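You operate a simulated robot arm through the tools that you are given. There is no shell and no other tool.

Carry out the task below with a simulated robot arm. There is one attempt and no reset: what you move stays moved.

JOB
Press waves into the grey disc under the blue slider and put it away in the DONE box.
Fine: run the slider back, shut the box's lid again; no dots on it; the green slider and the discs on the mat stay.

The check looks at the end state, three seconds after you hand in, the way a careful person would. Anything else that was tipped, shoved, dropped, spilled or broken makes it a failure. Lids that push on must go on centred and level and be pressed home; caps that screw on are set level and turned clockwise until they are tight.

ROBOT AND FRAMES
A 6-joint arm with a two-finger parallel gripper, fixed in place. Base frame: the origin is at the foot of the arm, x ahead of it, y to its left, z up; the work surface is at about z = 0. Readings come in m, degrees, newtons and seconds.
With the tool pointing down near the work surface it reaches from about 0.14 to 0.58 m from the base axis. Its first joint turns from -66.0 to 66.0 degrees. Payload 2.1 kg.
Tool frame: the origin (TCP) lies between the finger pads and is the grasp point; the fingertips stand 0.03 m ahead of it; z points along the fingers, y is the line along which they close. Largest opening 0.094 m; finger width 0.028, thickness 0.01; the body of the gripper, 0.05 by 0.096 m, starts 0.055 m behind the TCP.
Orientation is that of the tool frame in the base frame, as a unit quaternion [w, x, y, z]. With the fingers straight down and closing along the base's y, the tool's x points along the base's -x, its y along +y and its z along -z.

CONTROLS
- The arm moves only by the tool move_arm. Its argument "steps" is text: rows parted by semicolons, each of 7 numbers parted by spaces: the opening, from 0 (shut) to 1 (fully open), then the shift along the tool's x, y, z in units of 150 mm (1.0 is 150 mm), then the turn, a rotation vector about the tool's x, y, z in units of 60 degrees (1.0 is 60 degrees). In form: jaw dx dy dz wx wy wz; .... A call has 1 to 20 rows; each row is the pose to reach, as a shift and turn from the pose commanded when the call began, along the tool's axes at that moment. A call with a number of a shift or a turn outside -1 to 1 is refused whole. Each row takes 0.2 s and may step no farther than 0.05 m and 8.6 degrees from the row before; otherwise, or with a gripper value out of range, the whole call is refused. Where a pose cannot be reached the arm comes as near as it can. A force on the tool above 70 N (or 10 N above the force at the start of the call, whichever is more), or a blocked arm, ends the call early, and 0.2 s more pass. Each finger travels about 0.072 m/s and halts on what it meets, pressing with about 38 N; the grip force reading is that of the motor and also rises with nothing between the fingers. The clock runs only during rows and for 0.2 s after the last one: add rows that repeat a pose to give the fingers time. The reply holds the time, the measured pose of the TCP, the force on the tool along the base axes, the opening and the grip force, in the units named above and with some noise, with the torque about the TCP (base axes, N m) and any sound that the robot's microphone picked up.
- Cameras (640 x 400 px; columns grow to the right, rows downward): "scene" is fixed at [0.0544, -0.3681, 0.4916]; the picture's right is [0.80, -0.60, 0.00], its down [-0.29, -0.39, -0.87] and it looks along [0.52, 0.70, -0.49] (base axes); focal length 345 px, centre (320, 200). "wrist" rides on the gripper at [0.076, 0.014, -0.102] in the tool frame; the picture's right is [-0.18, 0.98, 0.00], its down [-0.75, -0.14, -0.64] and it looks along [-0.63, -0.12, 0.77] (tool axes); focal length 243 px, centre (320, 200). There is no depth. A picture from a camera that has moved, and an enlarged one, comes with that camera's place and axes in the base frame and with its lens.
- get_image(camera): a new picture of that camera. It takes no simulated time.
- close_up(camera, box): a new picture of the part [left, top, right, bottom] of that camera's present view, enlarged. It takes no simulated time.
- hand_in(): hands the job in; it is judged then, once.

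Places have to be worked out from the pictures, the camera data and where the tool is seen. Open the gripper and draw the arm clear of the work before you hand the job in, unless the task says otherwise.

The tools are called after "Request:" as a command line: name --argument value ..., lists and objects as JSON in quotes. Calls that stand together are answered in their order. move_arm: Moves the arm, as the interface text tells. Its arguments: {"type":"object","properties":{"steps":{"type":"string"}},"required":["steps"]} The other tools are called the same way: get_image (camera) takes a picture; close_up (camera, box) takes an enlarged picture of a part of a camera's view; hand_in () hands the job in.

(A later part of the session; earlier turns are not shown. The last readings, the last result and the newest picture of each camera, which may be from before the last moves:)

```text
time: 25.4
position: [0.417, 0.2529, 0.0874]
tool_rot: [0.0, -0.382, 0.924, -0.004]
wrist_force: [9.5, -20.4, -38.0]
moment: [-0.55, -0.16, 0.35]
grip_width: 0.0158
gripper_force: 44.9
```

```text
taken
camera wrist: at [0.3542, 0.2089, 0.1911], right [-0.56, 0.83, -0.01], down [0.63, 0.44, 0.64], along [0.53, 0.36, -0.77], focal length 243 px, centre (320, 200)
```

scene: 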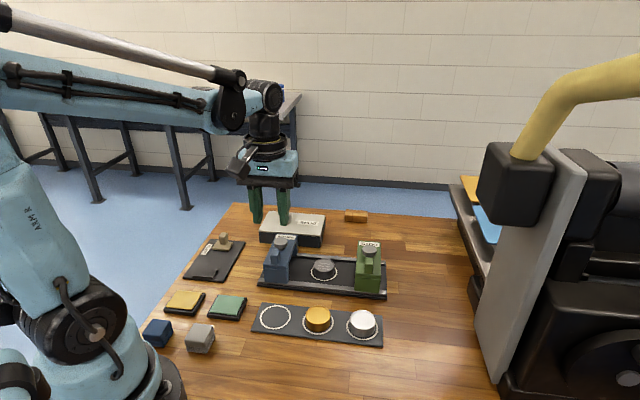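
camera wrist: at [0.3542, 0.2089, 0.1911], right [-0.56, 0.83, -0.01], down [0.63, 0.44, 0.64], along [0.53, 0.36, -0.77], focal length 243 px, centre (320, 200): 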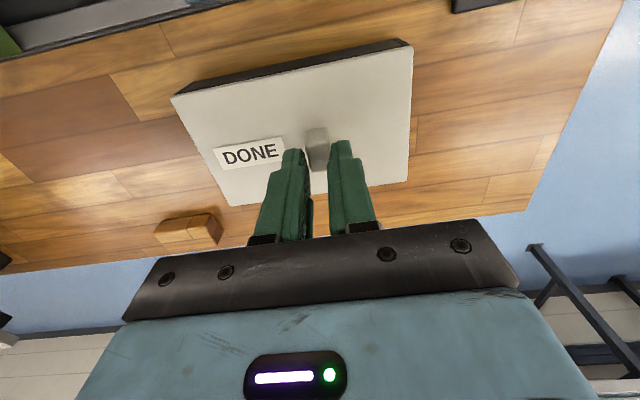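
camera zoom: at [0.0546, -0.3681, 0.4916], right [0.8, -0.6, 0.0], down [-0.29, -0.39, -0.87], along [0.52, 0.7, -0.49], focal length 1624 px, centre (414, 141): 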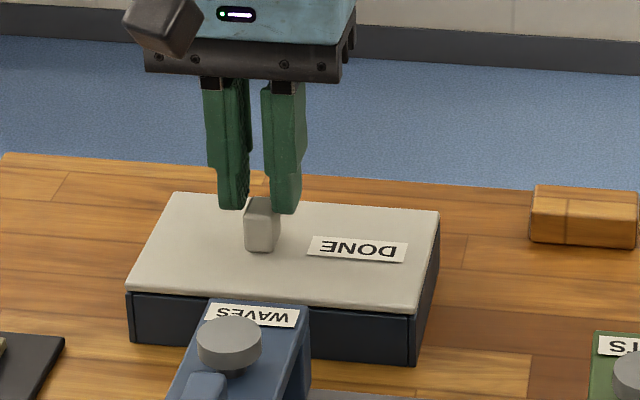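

The fingers slipped up the knob and the lid stayed put (38 N pull): it isn't a simple lift-off. I'll look closely at the box for a hinge or slide.

Request:
close_up --camera "scene" --box '[255, 215, 295, 240]'

Request:
close_up --camera "scene" --box '[295, 205, 335, 250]'

Request:
close_up --camera "wrist" --box '[160, 20, 440, 220]'

```text
16.00 times, centred on (275, 228) of scene
camera zoom: at [0.0546, -0.3681, 0.4916], right [0.8, -0.6, 0.0], down [-0.29, -0.39, -0.87], along [0.52, 0.7, -0.49], focal length 5522 px, centre (1040, -240)
```

zoom: 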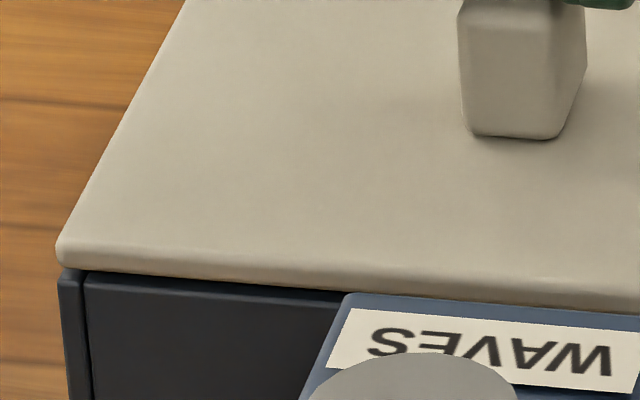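

```text
8.89 times, centred on (315, 228) of scene
camera zoom: at [0.0546, -0.3681, 0.4916], right [0.8, -0.6, 0.0], down [-0.29, -0.39, -0.87], along [0.52, 0.7, -0.49], focal length 3068 px, centre (364, -44)
```

zoom: 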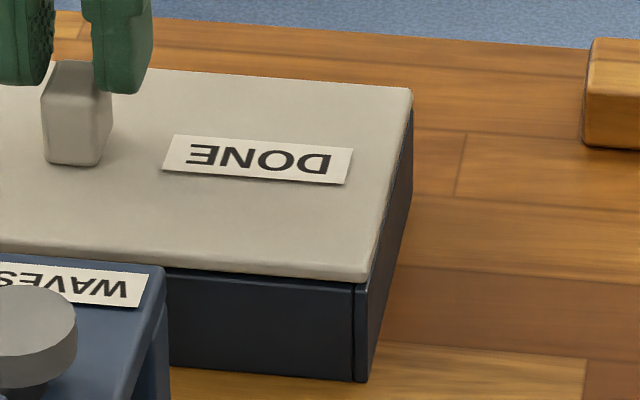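

```text
2.00 times, centred on (300, 120) of wrist
camera zoom: at [0.3542, 0.2089, 0.1911], right [-0.56, 0.83, -0.01], down [0.63, 0.44, 0.64], along [0.53, 0.36, -0.77], focal length 485 px, centre (360, 360)
```

zoom: 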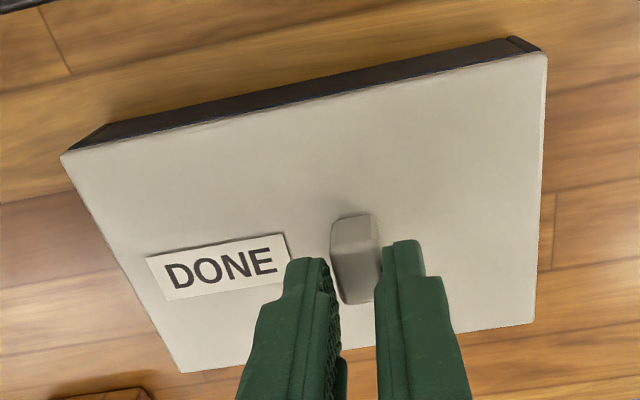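

The lid is retained vertically but the box didn't lift either, so the box is fixed and the lid most likely slides (its knob is the same shape as the sliders' handles). I'll re-grip the knob lower, then test a small sideways motion.

Request:
move_arm --steps "0.15 0 0 0 0 0 0; 0.4 0 0 0 0 0 0; 0.4 0 0 0.05 0 0 0; 0.4 0 0 0.097 0 0 0; 0.2 0 0 0.097 0 0 0; 0 0 0 0.097 0 0 0; 0 0 0 0.097 0 0 0; 0 0 0 0.097 0 0 0"

Request:
move_arm --steps "0 0 0.007 0 0 0 0; 0 0 0.014 0 0 0 0; 0 0 0.02 0 0 0 0; 0 0 0.02 0 0 0 0"

Request:
close_up --camera "scene" --box '[240, 170, 360, 255]'

```text
time: 27.2
position: [0.417, 0.2524, 0.0727]
tool_rot: [0.001, -0.381, 0.924, -0.001]
wrist_force: [18.9, -12.4, 1.3]
moment: [0.26, -0.27, 0.26]
grip_width: 0.0159
gripper_force: 44.8
```

```text
time: 28.2
position: [0.4173, 0.2519, 0.0734]
tool_rot: [0.005, -0.382, 0.924, -0.005]
wrist_force: [43.1, -10.2, -9.9]
moment: [-0.52, 0.19, 0.67]
grip_width: 0.0159
gripper_force: 45.1
```

```text
4.71 times, centred on (300, 212) of scene
camera zoom: at [0.0545, -0.3681, 0.4916], right [0.8, -0.6, 0.0], down [-0.29, -0.39, -0.87], along [0.52, 0.7, -0.49], focal length 1624 px, centre (414, 141)
```

zoom: 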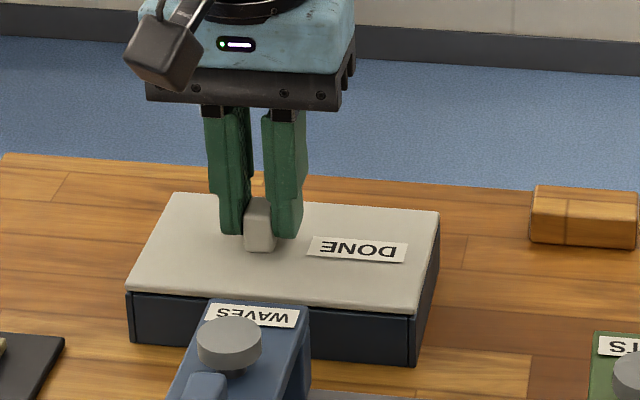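

Sliding toward −u is blocked (≈38 N reaction, no motion). I'll reverse and test the opposite direction (+u).

Request:
move_arm --steps "0 0 -0.01 0 0 0 0; 0 0 -0.02 0 0 0 0; 0 0 -0.03 0 0 0 0; 0 0 -0.04 0 0 0 0; 0 0 -0.047 0 0 0 0; 0 0 -0.047 0 0 0 0"

Request:
close_up --camera "scene" --box '[240, 170, 360, 255]'

```text
time: 29.6
position: [0.4197, 0.2506, 0.0739]
tool_rot: [0.001, -0.383, 0.924, 0.001]
wrist_force: [13.3, 14.3, -23.7]
moment: [0.35, -0.2, -0.14]
grip_width: 0.0158
gripper_force: 45.3
```

```text
4.71 times, centred on (300, 212) of scene
camera zoom: at [0.0545, -0.3681, 0.4916], right [0.8, -0.6, 0.0], down [-0.29, -0.39, -0.87], along [0.52, 0.7, -0.49], focal length 1624 px, centre (414, 141)
```

zoom: 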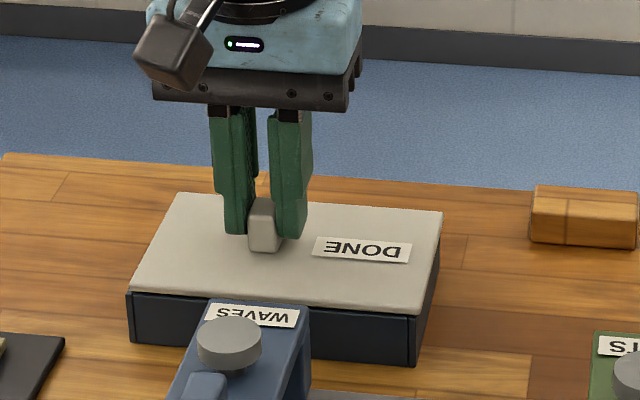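

The lid slides freely toward +u (it moved ~3 mm). I'll keep sliding it open along the track direction, relieving the small vertical/lateral strain as I go.

Request:
move_arm --steps "0 -0.003 -0.05 0.005 0 0 0; 0 -0.005 -0.12 0.008 0 0 0; 0 -0.005 -0.19 0.008 0 0 0; 0 -0.005 -0.26 0.008 0 0 0; 0 -0.005 -0.33 0.008 0 0 0; 0 -0.005 -0.33 0.008 0 0 0"

Request:
close_up --camera "scene" --box '[240, 170, 400, 270]'

```text
time: 31.1
position: [0.4529, 0.2147, 0.0727]
tool_rot: [0.003, -0.383, 0.924, 0.0]
wrist_force: [10.0, 9.5, 27.6]
moment: [0.88, -0.78, -0.04]
grip_width: 0.0158
gripper_force: 45.2
```

```text
4.00 times, centred on (320, 220) of scene
camera zoom: at [0.0543, -0.3682, 0.4915], right [0.8, -0.6, 0.0], down [-0.29, -0.39, -0.87], along [0.52, 0.7, -0.48], focal length 1380 px, centre (320, 120)
```

zoom: 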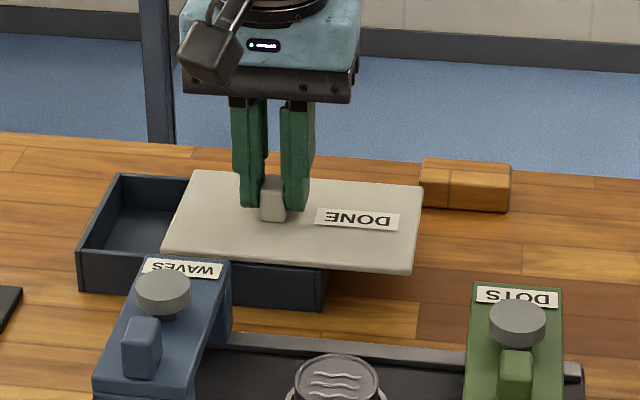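

Sliding works; half open. Continue another 50 mm, watching force for the end stop.

Request:
move_arm --steps "0 -0.001 -0.05 -0.004 0 0 0; 0 -0.002 -0.12 -0.004 0 0 0; 0 -0.002 -0.19 -0.004 0 0 0; 0 -0.002 -0.26 -0.004 0 0 0; 0 -0.002 -0.32 -0.004 0 0 0; 0 -0.002 -0.32 -0.004 0 0 0"

Request:
close_up --camera "scene" --box '[240, 170, 400, 270]'

```text
time: 32.5
position: [0.4876, 0.1815, 0.0719]
tool_rot: [-0.001, -0.384, 0.923, 0.0]
wrist_force: [1.6, 1.1, 15.4]
moment: [-0.88, 0.74, -0.03]
grip_width: 0.0157
gripper_force: 45.3
```

```text
4.00 times, centred on (320, 220) of scene
camera zoom: at [0.0544, -0.3682, 0.4916], right [0.8, -0.6, 0.0], down [-0.29, -0.39, -0.87], along [0.52, 0.7, -0.49], focal length 1380 px, centre (320, 120)
```

zoom: 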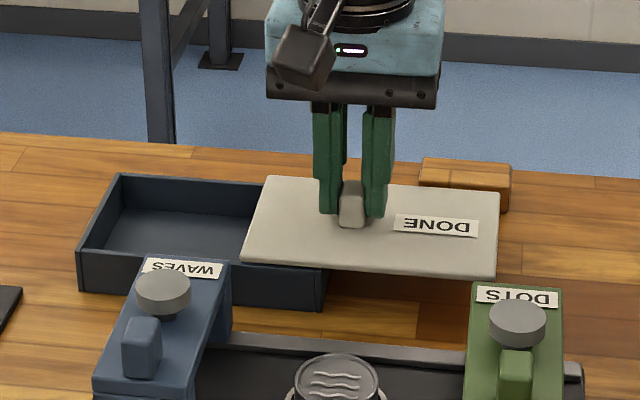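

Lid is ~100 mm open, with the box empty inside. I'll loosen the grip only slightly first, to verify the lid stays level on its own.

Request:
move_arm --steps "0.2 0 0 0 0 0 0; 0.2 0 0 0 0 0 0; 0.2 0 0 0 0 0 0; 0.2 0 0 0 0 0 0"

Request:
close_up --camera "scene" --box '[240, 170, 400, 270]'

Request:
close_up --camera "wrist" --box '[160, 20, 480, 220]'

```text
time: 33.5
position: [0.487, 0.1818, 0.0725]
tool_rot: [0.0, -0.383, 0.924, 0.0]
wrist_force: [-0.1, -1.5, 1.0]
moment: [-0.01, -0.01, -0.03]
grip_width: 0.0187
gripper_force: 0.0
```

```text
4.00 times, centred on (320, 220) of scene
camera zoom: at [0.0544, -0.3681, 0.4916], right [0.8, -0.6, 0.0], down [-0.29, -0.39, -0.87], along [0.52, 0.7, -0.49], focal length 1380 px, centre (320, 120)
```

zoom: 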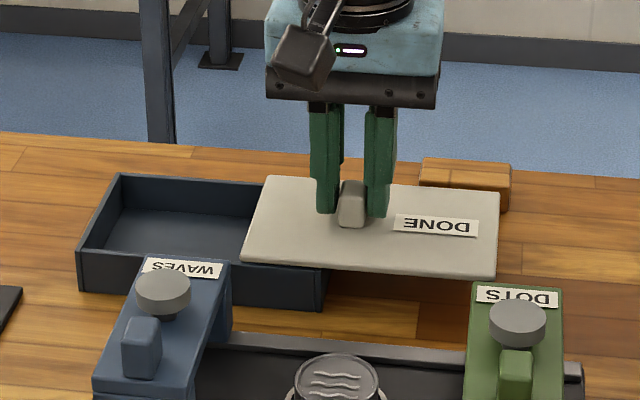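

```text
2.00 times, centred on (320, 120) of wrist
camera zoom: at [0.4247, 0.1378, 0.1751], right [-0.56, 0.83, 0.0], down [0.63, 0.43, 0.64], along [0.53, 0.36, -0.77], focal length 485 px, centre (320, 360)
```

zoom: 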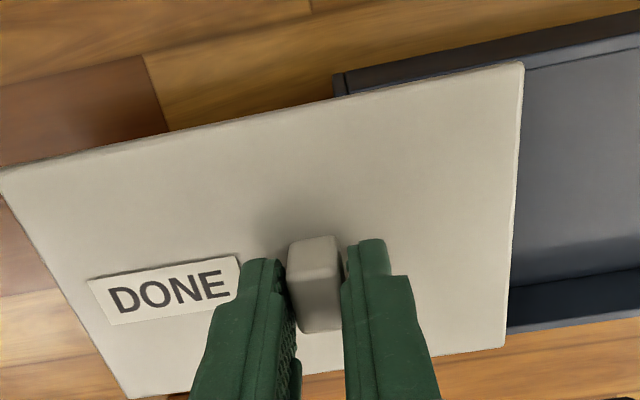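

The lid stays level and open by itself. I'll release fully, rise, and move over the disc (est. (0.393, 0.075)).

Request:
move_arm --steps "0.45 0 0 0 0 0 0; 0.45 0 0 -0.1 0 0 0; 0.45 0 0 -0.35 0 0 0; 0.45 0 0 -0.6 0 0 0; 0.6 0 0 -0.7 0 0 0; 0.6 0 0 -0.7 0 0 0"

Request:
get_image --camera "scene"

Request:
get_image --camera "wrist"

```text
time: 34.9
position: [0.4895, 0.1809, 0.1764]
tool_rot: [0.0, -0.382, 0.924, 0.0]
wrist_force: [-0.2, 0.1, 0.5]
moment: [0.01, 0.01, -0.01]
grip_width: 0.0564
gripper_force: 0.0
```

```text
taken
```

scene: 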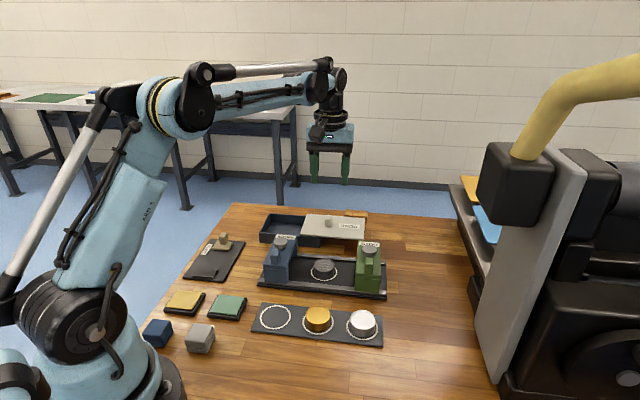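

```text
taken
camera wrist: at [0.4267, 0.1371, 0.2787], right [-0.56, 0.83, 0.0], down [0.63, 0.43, 0.64], along [0.53, 0.36, -0.77], focal length 243 px, centre (320, 200)
```

wrist: 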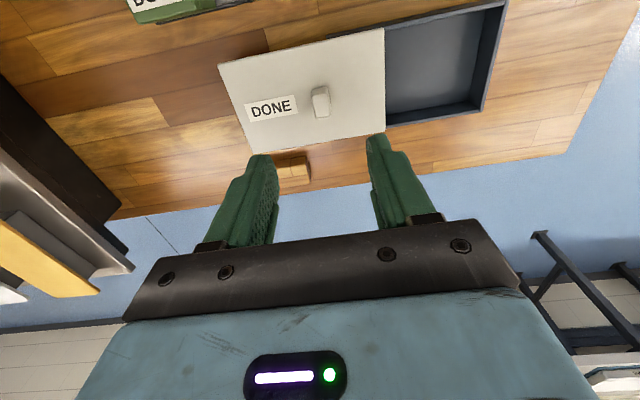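

Request:
move_arm --steps "0.75 0.2 -0.01 0 0 0 0; 0.75 0.45 -0.02 0 0 0 0; 0.75 0.7 -0.035 0 0 0 0; 0.75 0.955 -0.045 0 0 0 0; 0.75 0.955 -0.045 0 0 0 0"

Request:
get_image --camera "wrist"

Request:
close_up --camera "wrist" --box '[200, 20, 440, 170]'

Request:
close_up --camera "scene" --box '[290, 240, 370, 300]'

```text
time: 36.0
position: [0.3926, 0.0731, 0.1785]
tool_rot: [0.0, -0.383, 0.924, 0.0]
wrist_force: [-0.3, 0.9, -0.1]
moment: [-0.02, 0.01, -0.01]
grip_width: 0.0704
gripper_force: 0.0
```

```text
taken
camera wrist: at [0.3302, 0.0285, 0.28], right [-0.57, 0.82, 0.0], down [0.63, 0.43, 0.64], along [0.53, 0.36, -0.77], focal length 243 px, centre (320, 200)
```

wrist: 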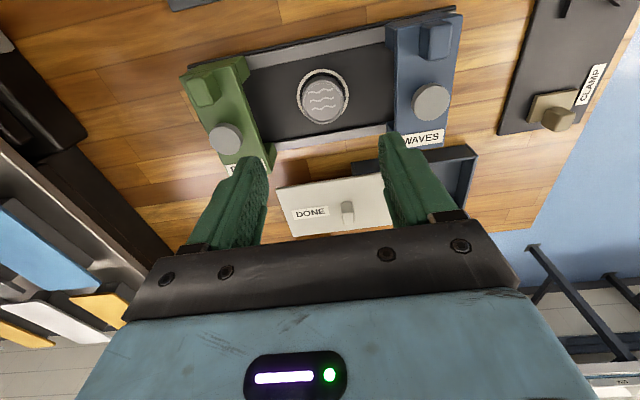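

```text
2.67 times, centred on (320, 95) of wrist
camera zoom: at [0.3302, 0.0285, 0.28], right [-0.57, 0.82, 0.0], down [0.63, 0.43, 0.64], along [0.53, 0.36, -0.77], focal length 647 px, centre (320, 480)
```

zoom: 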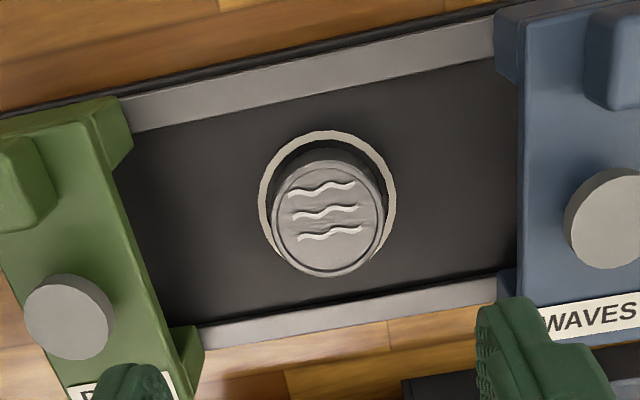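

```text
6.67 times, centred on (330, 270) of scene
camera zoom: at [0.0544, -0.3682, 0.4916], right [0.8, -0.6, 0.0], down [-0.29, -0.39, -0.87], along [0.52, 0.7, -0.49], focal length 2301 px, centre (253, -267)
```

zoom: 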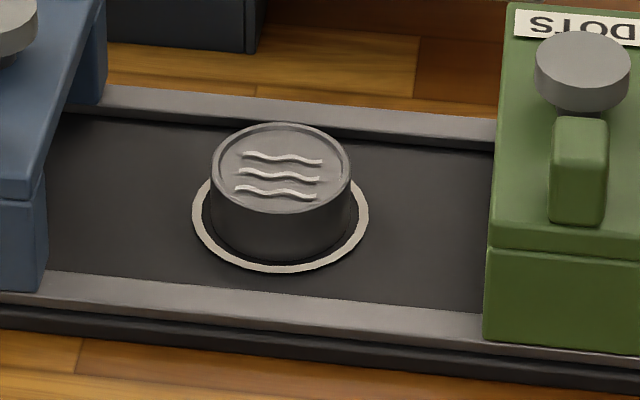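

The waves are clean on the disc. Its centre is ~2–3 mm off from the tool axis; I'll correct and descend to just above it first.

Request:
move_arm --steps "0.75 -0.021 0.015 0.25 0 0 0; 0.75 -0.021 0.015 0.5 0 0 0; 0.75 -0.021 0.015 0.7 0 0 0; 0.75 -0.021 0.015 0.73 0 0 0; 0.75 -0.021 0.015 0.73 0 0 0"

Request:
close_up --camera "wrist" --box '[160, 20, 480, 220]'

Request:
close_up --camera "scene" --box '[270, 220, 390, 300]'

```text
time: 37.2
position: [0.3927, 0.0789, 0.0666]
tool_rot: [-0.001, -0.383, 0.924, 0.0]
wrist_force: [0.9, 0.2, -0.2]
moment: [-0.01, 0.03, -0.02]
grip_width: 0.0706
gripper_force: 0.0
```

```text
2.00 times, centred on (320, 120) of wrist
camera zoom: at [0.3307, 0.0348, 0.1698], right [-0.57, 0.82, 0.0], down [0.63, 0.43, 0.64], along [0.53, 0.36, -0.77], focal length 485 px, centre (320, 360)
```

zoom: 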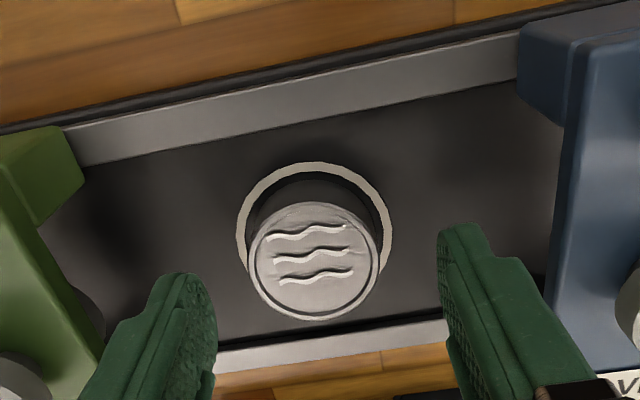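

```text
5.00 times, centred on (330, 260) of scene
camera zoom: at [0.0544, -0.3681, 0.4916], right [0.8, -0.6, 0.0], down [-0.29, -0.39, -0.87], along [0.52, 0.7, -0.49], focal length 1726 px, centre (270, -100)
```

zoom: 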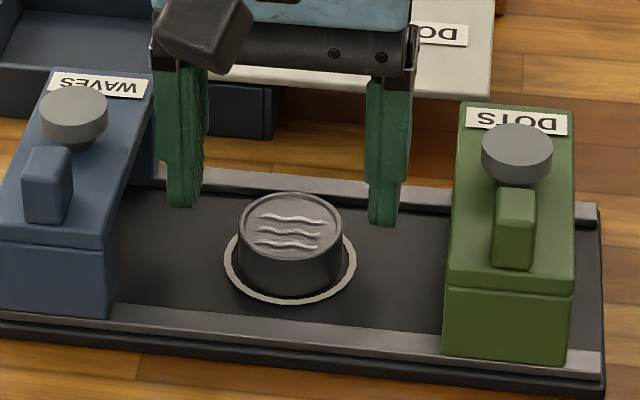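

Slight correction (≈2 mm each axis), then lower the tips alongside the disc.

Request:
move_arm --steps "0.75 0.013 -0.012 0.05 0 0 0; 0.75 0.013 -0.012 0.1 0 0 0; 0.75 0.013 -0.012 0.133 0 0 0; 0.75 0.013 -0.012 0.133 0 0 0"

Request:
close_up --camera "wrist" --box '[160, 20, 480, 220]'

Request:
close_up --camera "scene" --box '[270, 220, 390, 300]'

```text
time: 38.2
position: [0.3938, 0.0752, 0.0476]
tool_rot: [-0.001, -0.382, 0.924, 0.0]
wrist_force: [1.1, -0.2, 0.5]
moment: [0.01, -0.02, 0.0]
grip_width: 0.0704
gripper_force: 0.0
```

```text
2.00 times, centred on (320, 120) of wrist
camera zoom: at [0.3307, 0.0313, 0.1509], right [-0.56, 0.83, 0.0], down [0.63, 0.43, 0.64], along [0.53, 0.36, -0.77], focal length 485 px, centre (320, 360)
```

zoom: 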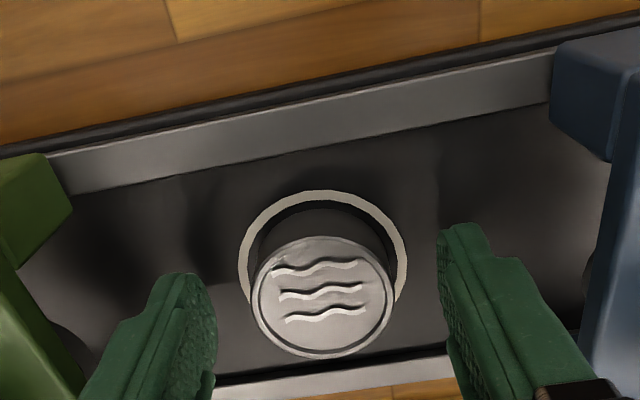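

```text
5.00 times, centred on (330, 260) of scene
camera zoom: at [0.0544, -0.3681, 0.4916], right [0.8, -0.6, 0.0], down [-0.29, -0.39, -0.87], along [0.52, 0.7, -0.49], focal length 1726 px, centre (270, -100)
```

zoom: 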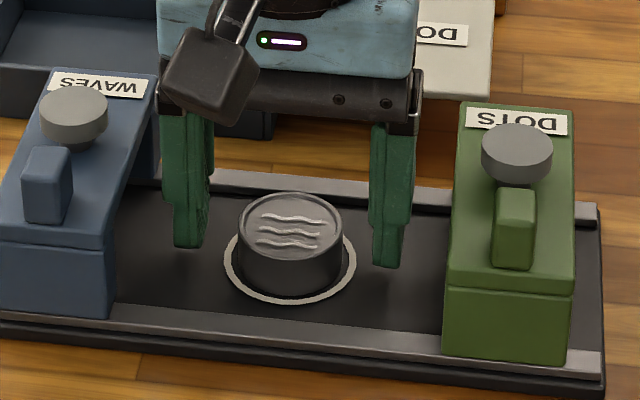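

Centred on the disc. Lower 2 mm and close the fingers on it.

Request:
move_arm --steps "0.75 0 0 0.013 0 0 0; 0.6 0 0 0.013 0 0 0; 0.5 0 0 0.013 0 0 0; 0.4 0 0 0.013 0 0 0; 0.3 0 0 0.013 0 0 0; 0.2 0 0 0.013 0 0 0; 0.2 0 0 0.013 0 0 0; 0.2 0 0 0.013 0 0 0"

Request:
close_up --camera "scene" --box '[270, 220, 390, 300]'

```text
time: 40.0
position: [0.3939, 0.0758, 0.0473]
tool_rot: [0.001, -0.383, 0.924, -0.001]
wrist_force: [0.8, -0.1, -0.4]
moment: [-0.02, -0.03, -0.02]
grip_width: 0.0424
gripper_force: 38.4
```

```text
5.00 times, centred on (330, 260) of scene
camera zoom: at [0.0544, -0.3681, 0.4916], right [0.8, -0.6, 0.0], down [-0.29, -0.39, -0.87], along [0.52, 0.7, -0.49], focal length 1726 px, centre (270, -100)
```

zoom: 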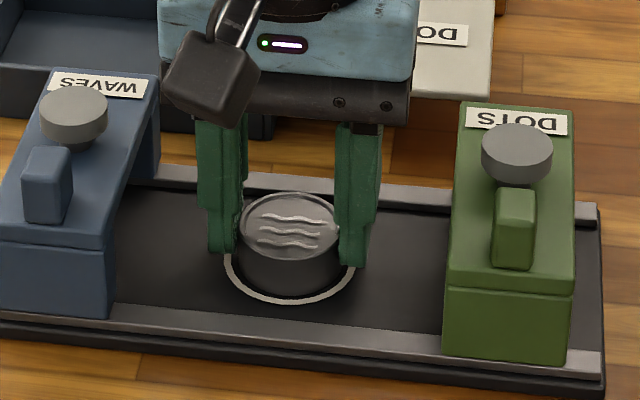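

Disc is gripped (42.4 mm). Lift straight up.

Request:
move_arm --steps "0.2 0 0 -0.03 0 0 0; 0.2 0 0 -0.15 0 0 0; 0.2 0 0 -0.35 0 0 0; 0.2 0 0 -0.6 0 0 0; 0.2 0 0 -0.85 0 0 0; 0.2 0 0 -0.85 0 0 0"

Request:
get_image --camera "scene"

Request:
get_image --camera "wrist"

```text
time: 41.5
position: [0.3913, 0.0751, 0.177]
tool_rot: [0.0, -0.382, 0.924, 0.0]
wrist_force: [0.0, -0.1, 0.1]
moment: [0.01, 0.02, 0.0]
grip_width: 0.0425
gripper_force: 38.3
```

```text
taken
```

scene: 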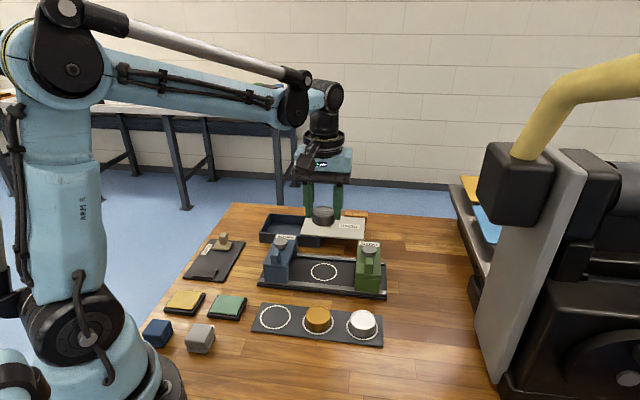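

```text
taken
camera wrist: at [0.3291, 0.0317, 0.2789], right [-0.56, 0.83, 0.0], down [0.63, 0.43, 0.64], along [0.53, 0.36, -0.77], focal length 243 px, centre (320, 200)
```

wrist: 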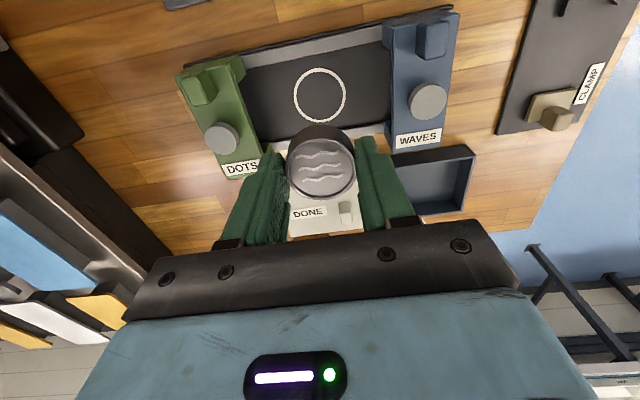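

Disc is held securely. Carry it over the open part of the DONE box (target about (0.413, 0.252)).

Request:
move_arm --steps "0.2 -0.185 0.147 0 0 0 0; 0.2 -0.37 0.295 0 0 0 0; 0.2 -0.555 0.442 0 0 0 0; 0.2 -0.74 0.59 0 0 0 0; 0.2 -0.925 0.737 0 0 0 0; 0.2 -0.925 0.737 0 0 0 0"

Request:
get_image --camera "wrist"

Request:
close_up --camera "scene" --box '[240, 150, 400, 260]'

```text
time: 42.9
position: [0.4096, 0.2531, 0.1768]
tool_rot: [0.0, -0.383, 0.924, 0.0]
wrist_force: [0.8, -0.1, -0.9]
moment: [0.0, 0.0, -0.02]
grip_width: 0.0426
gripper_force: 38.3
```

```text
taken
camera wrist: at [0.3469, 0.2099, 0.279], right [-0.56, 0.83, 0.0], down [0.63, 0.43, 0.64], along [0.53, 0.36, -0.77], focal length 243 px, centre (320, 200)
```

wrist: 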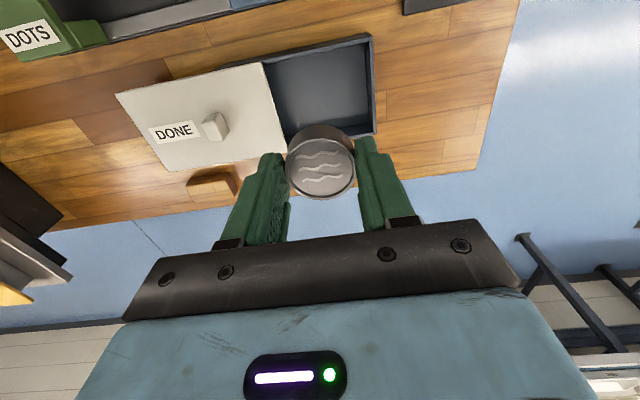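

```text
3.64 times, centred on (320, 205) of scene
camera zoom: at [0.0544, -0.3681, 0.4916], right [0.8, -0.6, 0.0], down [-0.29, -0.39, -0.87], along [0.52, 0.7, -0.49], focal length 1255 px, centre (320, 182)
```

zoom: 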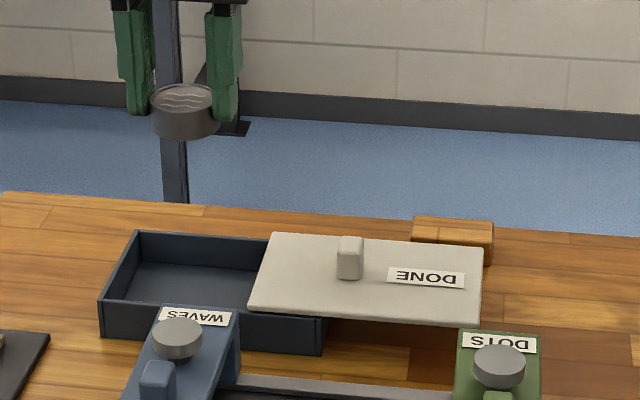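

Tool axis projects near the middle of the opening. Descend to just above the rim and check.

Request:
move_arm --steps "0.2 0 0 0.25 0 0 0; 0.2 0 0 0.5 0 0 0; 0.2 0 0 0.637 0 0 0; 0.2 0 0 0.637 0 0 0"

Request:
close_up --camera "wrist" --box '[160, 20, 480, 220]'

Request:
close_up --camera "scene" --box '[240, 170, 360, 255]'

```text
time: 43.9
position: [0.4123, 0.2544, 0.079]
tool_rot: [0.0, -0.382, 0.924, 0.0]
wrist_force: [0.2, -0.7, -0.6]
moment: [-0.01, -0.01, 0.01]
grip_width: 0.0422
gripper_force: 38.0
```

```text
2.00 times, centred on (320, 120) of wrist
camera zoom: at [0.3494, 0.212, 0.1815], right [-0.56, 0.83, 0.0], down [0.63, 0.43, 0.64], along [0.53, 0.36, -0.77], focal length 485 px, centre (320, 360)
```

zoom: 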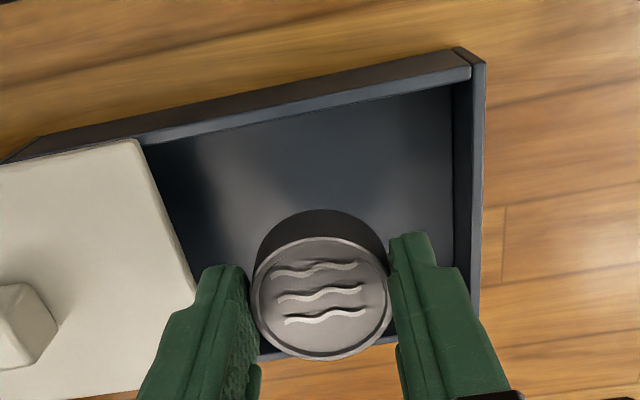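

```text
4.71 times, centred on (300, 212) of scene
camera zoom: at [0.0544, -0.3681, 0.4916], right [0.8, -0.6, 0.0], down [-0.29, -0.39, -0.87], along [0.52, 0.7, -0.49], focal length 1624 px, centre (414, 141)
```

zoom: 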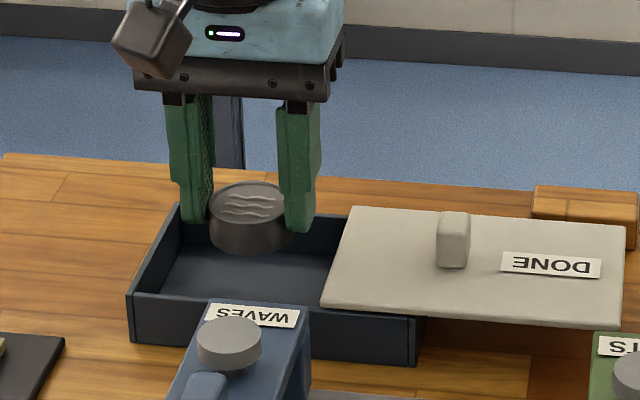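

Well centred in the opening. Lower into the box slowly until the disc touches the floor.

Request:
move_arm --steps "0.2 0 0 0.1 0 0 0; 0.2 0 0 0.18 0 0 0; 0.2 0 0 0.21 0 0 0; 0.2 0 0 0.225 0 0 0; 0.2 0 0 0.235 0 0 0; 0.2 0 0 0.235 0 0 0"

Request:
close_up --camera "scene" --box '[240, 170, 360, 255]'

Request:
close_up --camera "wrist" --box '[160, 20, 480, 220]'

```text
time: 45.2
position: [0.4133, 0.2532, 0.0443]
tool_rot: [-0.001, -0.383, 0.924, 0.0]
wrist_force: [1.2, -1.2, 6.3]
moment: [-0.05, -0.06, -0.01]
grip_width: 0.0423
gripper_force: 38.1
```

```text
4.71 times, centred on (300, 212) of scene
camera zoom: at [0.0544, -0.3682, 0.4916], right [0.8, -0.6, 0.0], down [-0.29, -0.39, -0.87], along [0.52, 0.7, -0.49], focal length 1624 px, centre (414, 141)
```

zoom: 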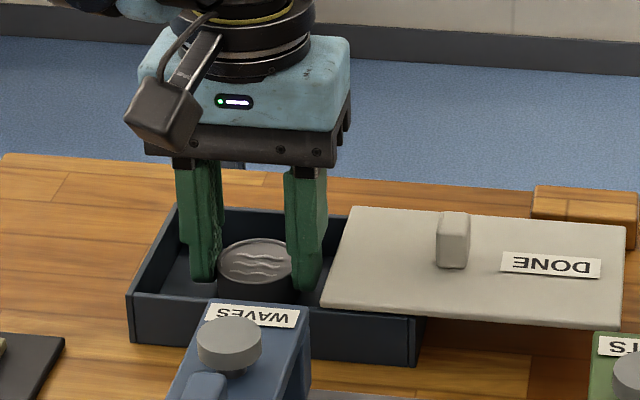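

```text
2.00 times, centred on (320, 120) of wrist
camera zoom: at [0.3506, 0.2095, 0.1461], right [-0.56, 0.83, 0.0], down [0.63, 0.43, 0.64], along [0.53, 0.36, -0.77], focal length 485 px, centre (320, 360)
```

zoom: 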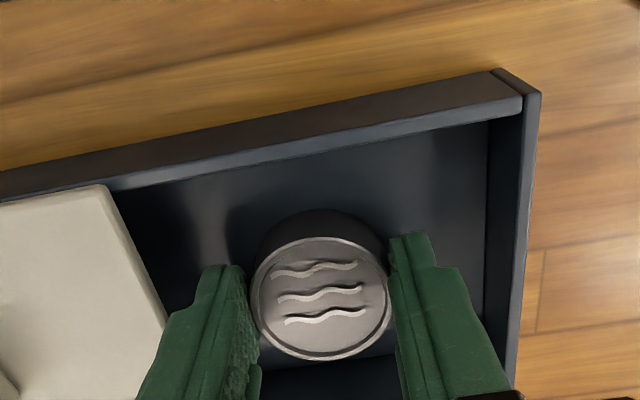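

Light contact (6 N): disc is on the floor of the box. Open the fingers just enough and lift out.

Request:
move_arm --steps "0.47 0 0 0 0 0 0; 0.53 0 0 0 0 0 0; 0.56 0 0 0 0 0 0; 0.56 0 0 0 0 0 0; 0.56 0 0 -0.1 0 0 0; 0.56 0 0 -0.3 0 0 0; 0.56 0 0 -0.6 0 0 0; 0.56 0 0 -0.85 0 0 0; 0.56 0 0 -0.85 0 0 0"

Request:
close_up --camera "scene" --box '[240, 170, 400, 270]'

Request:
get_image --camera "wrist"

Request:
close_up --camera "wrist" --box '[160, 20, 480, 220]'

```text
time: 47.2
position: [0.4118, 0.2542, 0.1716]
tool_rot: [-0.001, -0.383, 0.924, 0.0]
wrist_force: [0.6, 0.3, -1.5]
moment: [0.0, -0.01, -0.01]
grip_width: 0.0524
gripper_force: 0.1
```

```text
4.00 times, centred on (320, 220) of scene
camera zoom: at [0.0544, -0.3681, 0.4916], right [0.8, -0.6, 0.0], down [-0.29, -0.39, -0.87], along [0.52, 0.7, -0.49], focal length 1380 px, centre (320, 120)
```

zoom: 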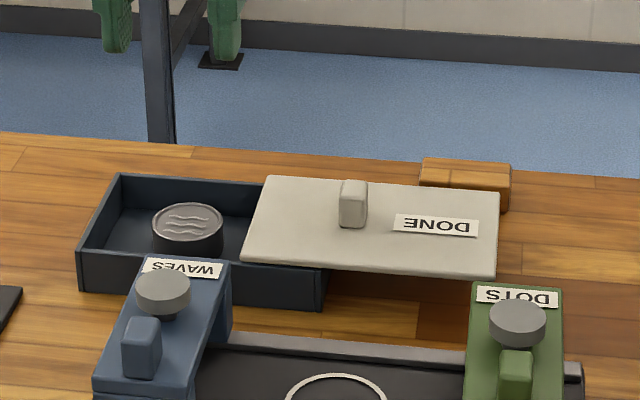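

```text
taken
camera wrist: at [0.3488, 0.2103, 0.2742], right [-0.56, 0.83, 0.0], down [0.63, 0.43, 0.64], along [0.53, 0.36, -0.77], focal length 243 px, centre (320, 200)
```

wrist: 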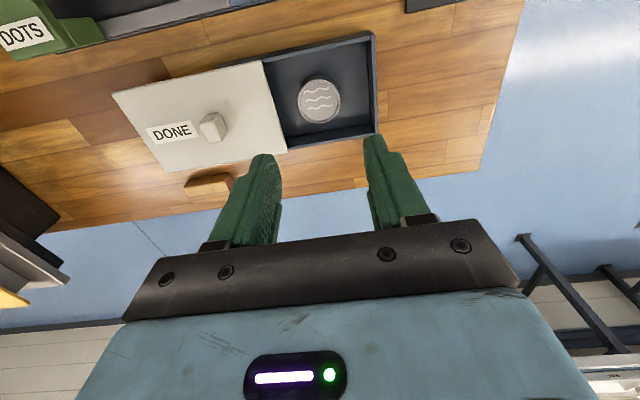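

```text
2.00 times, centred on (320, 120) of wrist
camera zoom: at [0.3488, 0.2103, 0.2742], right [-0.56, 0.83, 0.0], down [0.63, 0.43, 0.64], along [0.53, 0.36, -0.77], focal length 485 px, centre (320, 360)
```

zoom: 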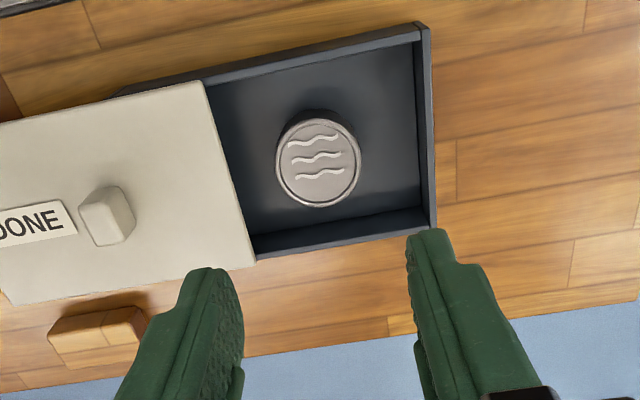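

The waved disc lies flat in the box. Return to the lid knob at its open position (known commanded offset), jaws part-open.

Request:
move_arm --steps "0.5 -0.007 -0.23 0 0 0 0; 0.47 -0.015 -0.46 0 0 0 0; 0.45 -0.022 -0.695 0 0 0 0; 0.45 -0.022 -0.695 0.2 0 0 0; 0.45 -0.022 -0.695 0.4 0 0 0; 0.45 -0.022 -0.695 0.4 0 0 0"

Request:
close_up --camera "wrist" --box '[160, 20, 480, 220]'

Request:
close_up --camera "scene" --box '[240, 170, 400, 270]'

```text
time: 48.6
position: [0.4874, 0.1841, 0.1105]
tool_rot: [0.0, -0.383, 0.924, -0.001]
wrist_force: [0.5, 0.5, 0.1]
moment: [0.01, 0.07, -0.05]
grip_width: 0.0424
gripper_force: 0.1
```

```text
2.00 times, centred on (320, 120) of wrist
camera zoom: at [0.4256, 0.1404, 0.2127], right [-0.57, 0.82, 0.0], down [0.63, 0.43, 0.64], along [0.53, 0.36, -0.77], focal length 485 px, centre (320, 360)
```

zoom: 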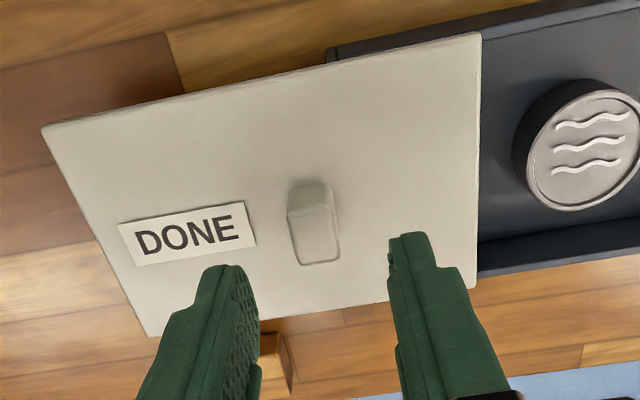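

```text
4.00 times, centred on (320, 220) of scene
camera zoom: at [0.0544, -0.3682, 0.4916], right [0.8, -0.6, 0.0], down [-0.29, -0.39, -0.87], along [0.52, 0.7, -0.49], focal length 1380 px, centre (320, 120)
```

zoom: 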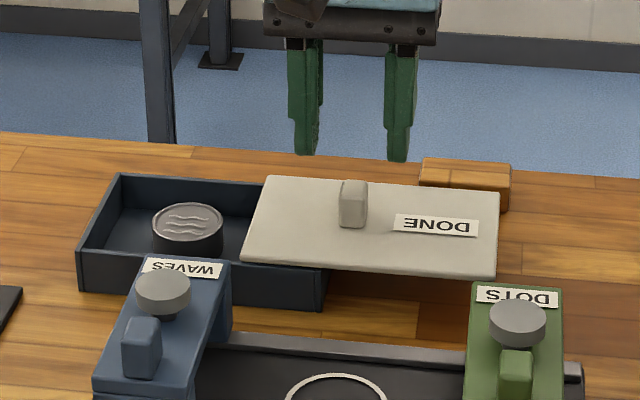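

Aligned with the knob. Descend and grip it.

Request:
move_arm --steps "0.45 0.012 -0.008 0.1 0 0 0; 0.45 0.012 -0.008 0.2 0 0 0; 0.45 0.012 -0.008 0.25 0 0 0; 0.3 0.012 -0.008 0.25 0 0 0; 0.1 0.012 -0.008 0.25 0 0 0; 0 0.012 -0.008 0.25 0 0 0; 0 0.012 -0.008 0.25 0 0 0; 0 0.012 -0.008 0.25 0 0 0"

Request:
close_up --camera "scene" --box '[240, 170, 400, 270]'

```text
time: 50.5
position: [0.4876, 0.1816, 0.0735]
tool_rot: [0.0, -0.383, 0.924, 0.0]
wrist_force: [1.8, 1.7, -5.8]
moment: [-0.32, 0.38, -0.02]
grip_width: 0.0161
gripper_force: 44.9
```

```text
4.00 times, centred on (320, 220) of scene
camera zoom: at [0.0545, -0.3681, 0.4916], right [0.8, -0.6, 0.0], down [-0.29, -0.39, -0.87], along [0.52, 0.7, -0.49], focal length 1380 px, centre (320, 120)
```

zoom: 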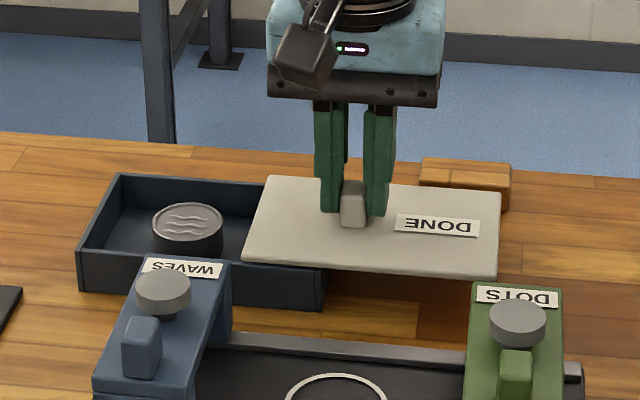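

Gripped. Slide the lid back toward closed (tool +y), first 60 mm.

Request:
move_arm --steps "0 0 0.04 0 0 0 0; 0 0 0.11 0 0 0 0; 0 0 0.18 0 0 0 0; 0 0 0.25 0 0 0 0; 0 0 0.32 0 0 0 0; 0 0 0.39 0 0 0 0; 0 0 0.39 0 0 0 0"

Request:
close_up --camera "scene" --box '[240, 170, 400, 270]'

```text
time: 52.0
position: [0.4469, 0.222, 0.0744]
tool_rot: [-0.001, -0.383, 0.924, 0.0]
wrist_force: [2.6, 3.1, -39.1]
moment: [0.12, -0.12, 0.0]
grip_width: 0.0158
gripper_force: 45.3
```

```text
4.00 times, centred on (320, 220) of scene
camera zoom: at [0.0546, -0.3681, 0.4916], right [0.8, -0.6, 0.0], down [-0.29, -0.39, -0.87], along [0.52, 0.7, -0.49], focal length 1380 px, centre (320, 120)
```

zoom: 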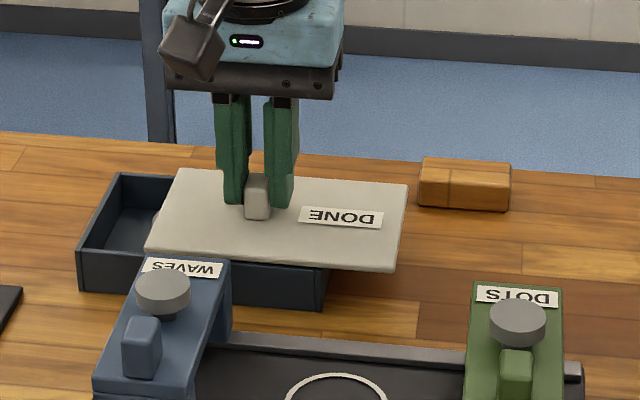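

Sliding fine (a bit of upward strain, which I'll relieve by lowering ~1 mm). Continue to near closed.

Request:
move_arm --steps "0 0 0.04 0.006 0 0 0; 0 0 0.1 0.008 0 0 0; 0 0 0.16 0.008 0 0 0; 0 0 0.22 0.008 0 0 0; 0 0 0.26 0.008 0 0 0; 0 0 0.26 0.008 0 0 0"

Request:
close_up --camera "scene" --box '[240, 170, 360, 255]'

```text
time: 53.5
position: [0.4171, 0.2496, 0.0729]
tool_rot: [0.0, -0.383, 0.924, 0.001]
wrist_force: [-5.1, -4.0, 39.8]
moment: [-0.11, 0.21, 0.01]
grip_width: 0.0149
gripper_force: 45.2
```

```text
4.71 times, centred on (300, 212) of scene
camera zoom: at [0.0543, -0.3682, 0.4915], right [0.8, -0.6, 0.0], down [-0.29, -0.39, -0.87], along [0.52, 0.7, -0.48], focal length 1624 px, centre (414, 141)
```

zoom: 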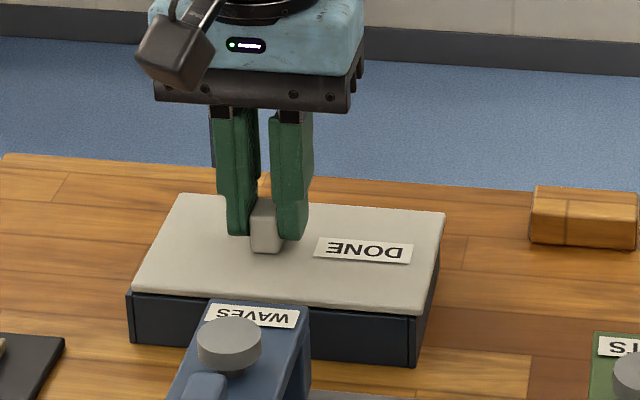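

About 3 mm to go. Small steps until it meets the closed stop.

Request:
move_arm --steps "0 0 0.006 -0.004 0 0 0; 0 0 0.012 -0.005 0 0 0; 0 0 0.018 -0.005 0 0 0; 0 0 0.022 -0.005 0 0 0; 0 0 0.026 -0.005 0 0 0; 0 0 0.026 -0.005 0 0 0"

Request:
close_up --camera "scene" --box '[240, 170, 360, 255]'

```text
time: 54.9
position: [0.4178, 0.2518, 0.0736]
tool_rot: [0.0, -0.383, 0.924, -0.001]
wrist_force: [0.8, -1.4, 30.8]
moment: [0.57, -0.59, -0.04]
grip_width: 0.0157
gripper_force: 45.4
```

```text
4.71 times, centred on (300, 212) of scene
camera zoom: at [0.0543, -0.3682, 0.4915], right [0.8, -0.6, 0.0], down [-0.29, -0.39, -0.87], along [0.52, 0.7, -0.48], focal length 1624 px, centre (414, 141)
```

zoom: 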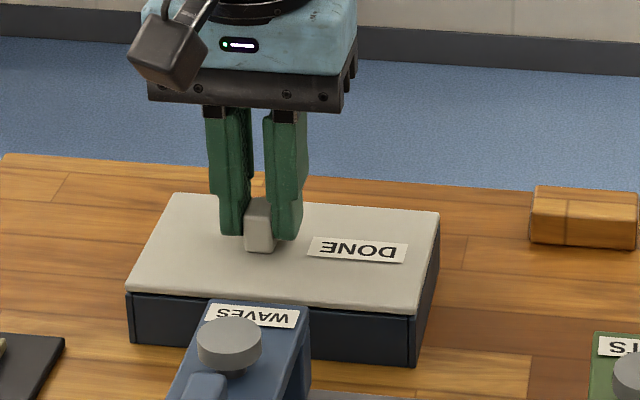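

Picture matches the original closed state. A final gentle push to confirm it's against the stop.

Request:
move_arm --steps "0 0 0.005 -0.002 0 0 0; 0 0 0.01 -0.003 0 0 0; 0 0 0.014 -0.003 0 0 0; 0 0 0.014 -0.003 0 0 0"

```text
time: 55.9
position: [0.4176, 0.252, 0.0744]
tool_rot: [0.001, -0.382, 0.924, -0.002]
wrist_force: [14.7, -9.9, 18.3]
moment: [0.77, -1.06, 0.23]
grip_width: 0.0158
gripper_force: 45.5
```

The lid is firmly at its closed stop (17 N reaction, no motion). Relax, open the fingers and rise clear.

Request:
move_arm --steps "0 0 -0.008 0 0 0 0; 0.2 0 -0.008 0 0 0 0; 0.45 0 -0.008 0 0 0 0; 0.45 0 -0.008 0 0 0 0; 0.45 0 -0.008 -0.15 0 0 0; 0.45 0 -0.008 -0.4 0 0 0; 0.45 0 -0.008 -0.7 0 0 0; 0.45 0 -0.008 -1 0 0 0; 0.45 0 -0.008 -1 0 0 0"

Request:
get_image --camera "scene"

Request:
close_up --camera "scene" --box '[240, 195, 400, 305]'

Request:
get_image --camera "wrist"

```text
time: 57.9
position: [0.416, 0.2499, 0.2242]
tool_rot: [0.0, -0.382, 0.924, -0.001]
wrist_force: [-0.2, 0.3, -0.2]
moment: [0.0, -0.01, -0.02]
grip_width: 0.0423
gripper_force: 0.1
```

```text
taken
```

scene: 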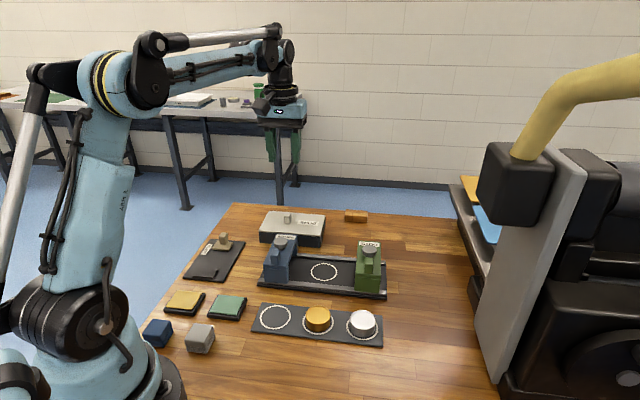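

```text
3.64 times, centred on (320, 250) of scene
camera zoom: at [0.0544, -0.3681, 0.4916], right [0.8, -0.6, 0.0], down [-0.29, -0.39, -0.87], along [0.52, 0.7, -0.49], focal length 1255 px, centre (320, 18)
```

zoom: 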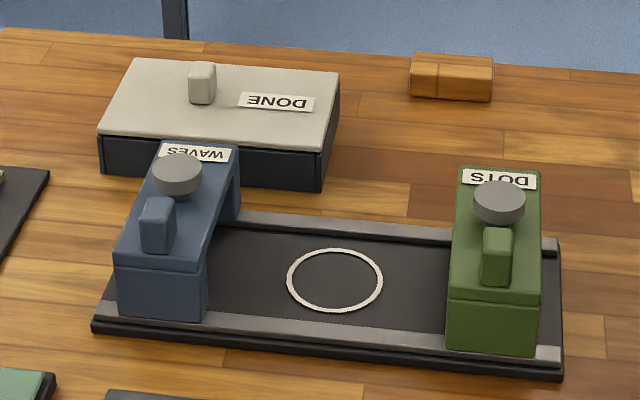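

```text
taken
camera wrist: at [0.3528, 0.206, 0.3266], right [-0.56, 0.83, 0.0], down [0.63, 0.43, 0.64], along [0.53, 0.36, -0.77], focal length 243 px, centre (320, 200)
```

wrist: 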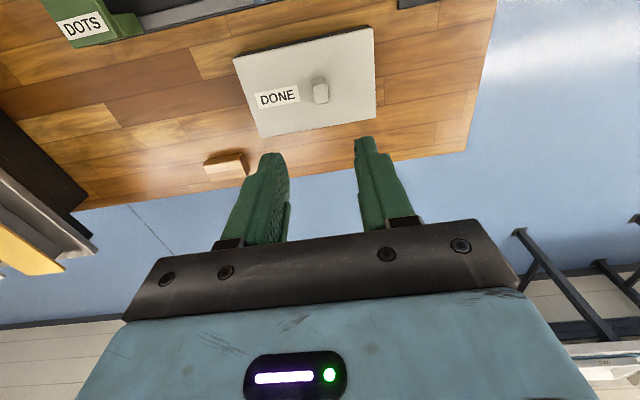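

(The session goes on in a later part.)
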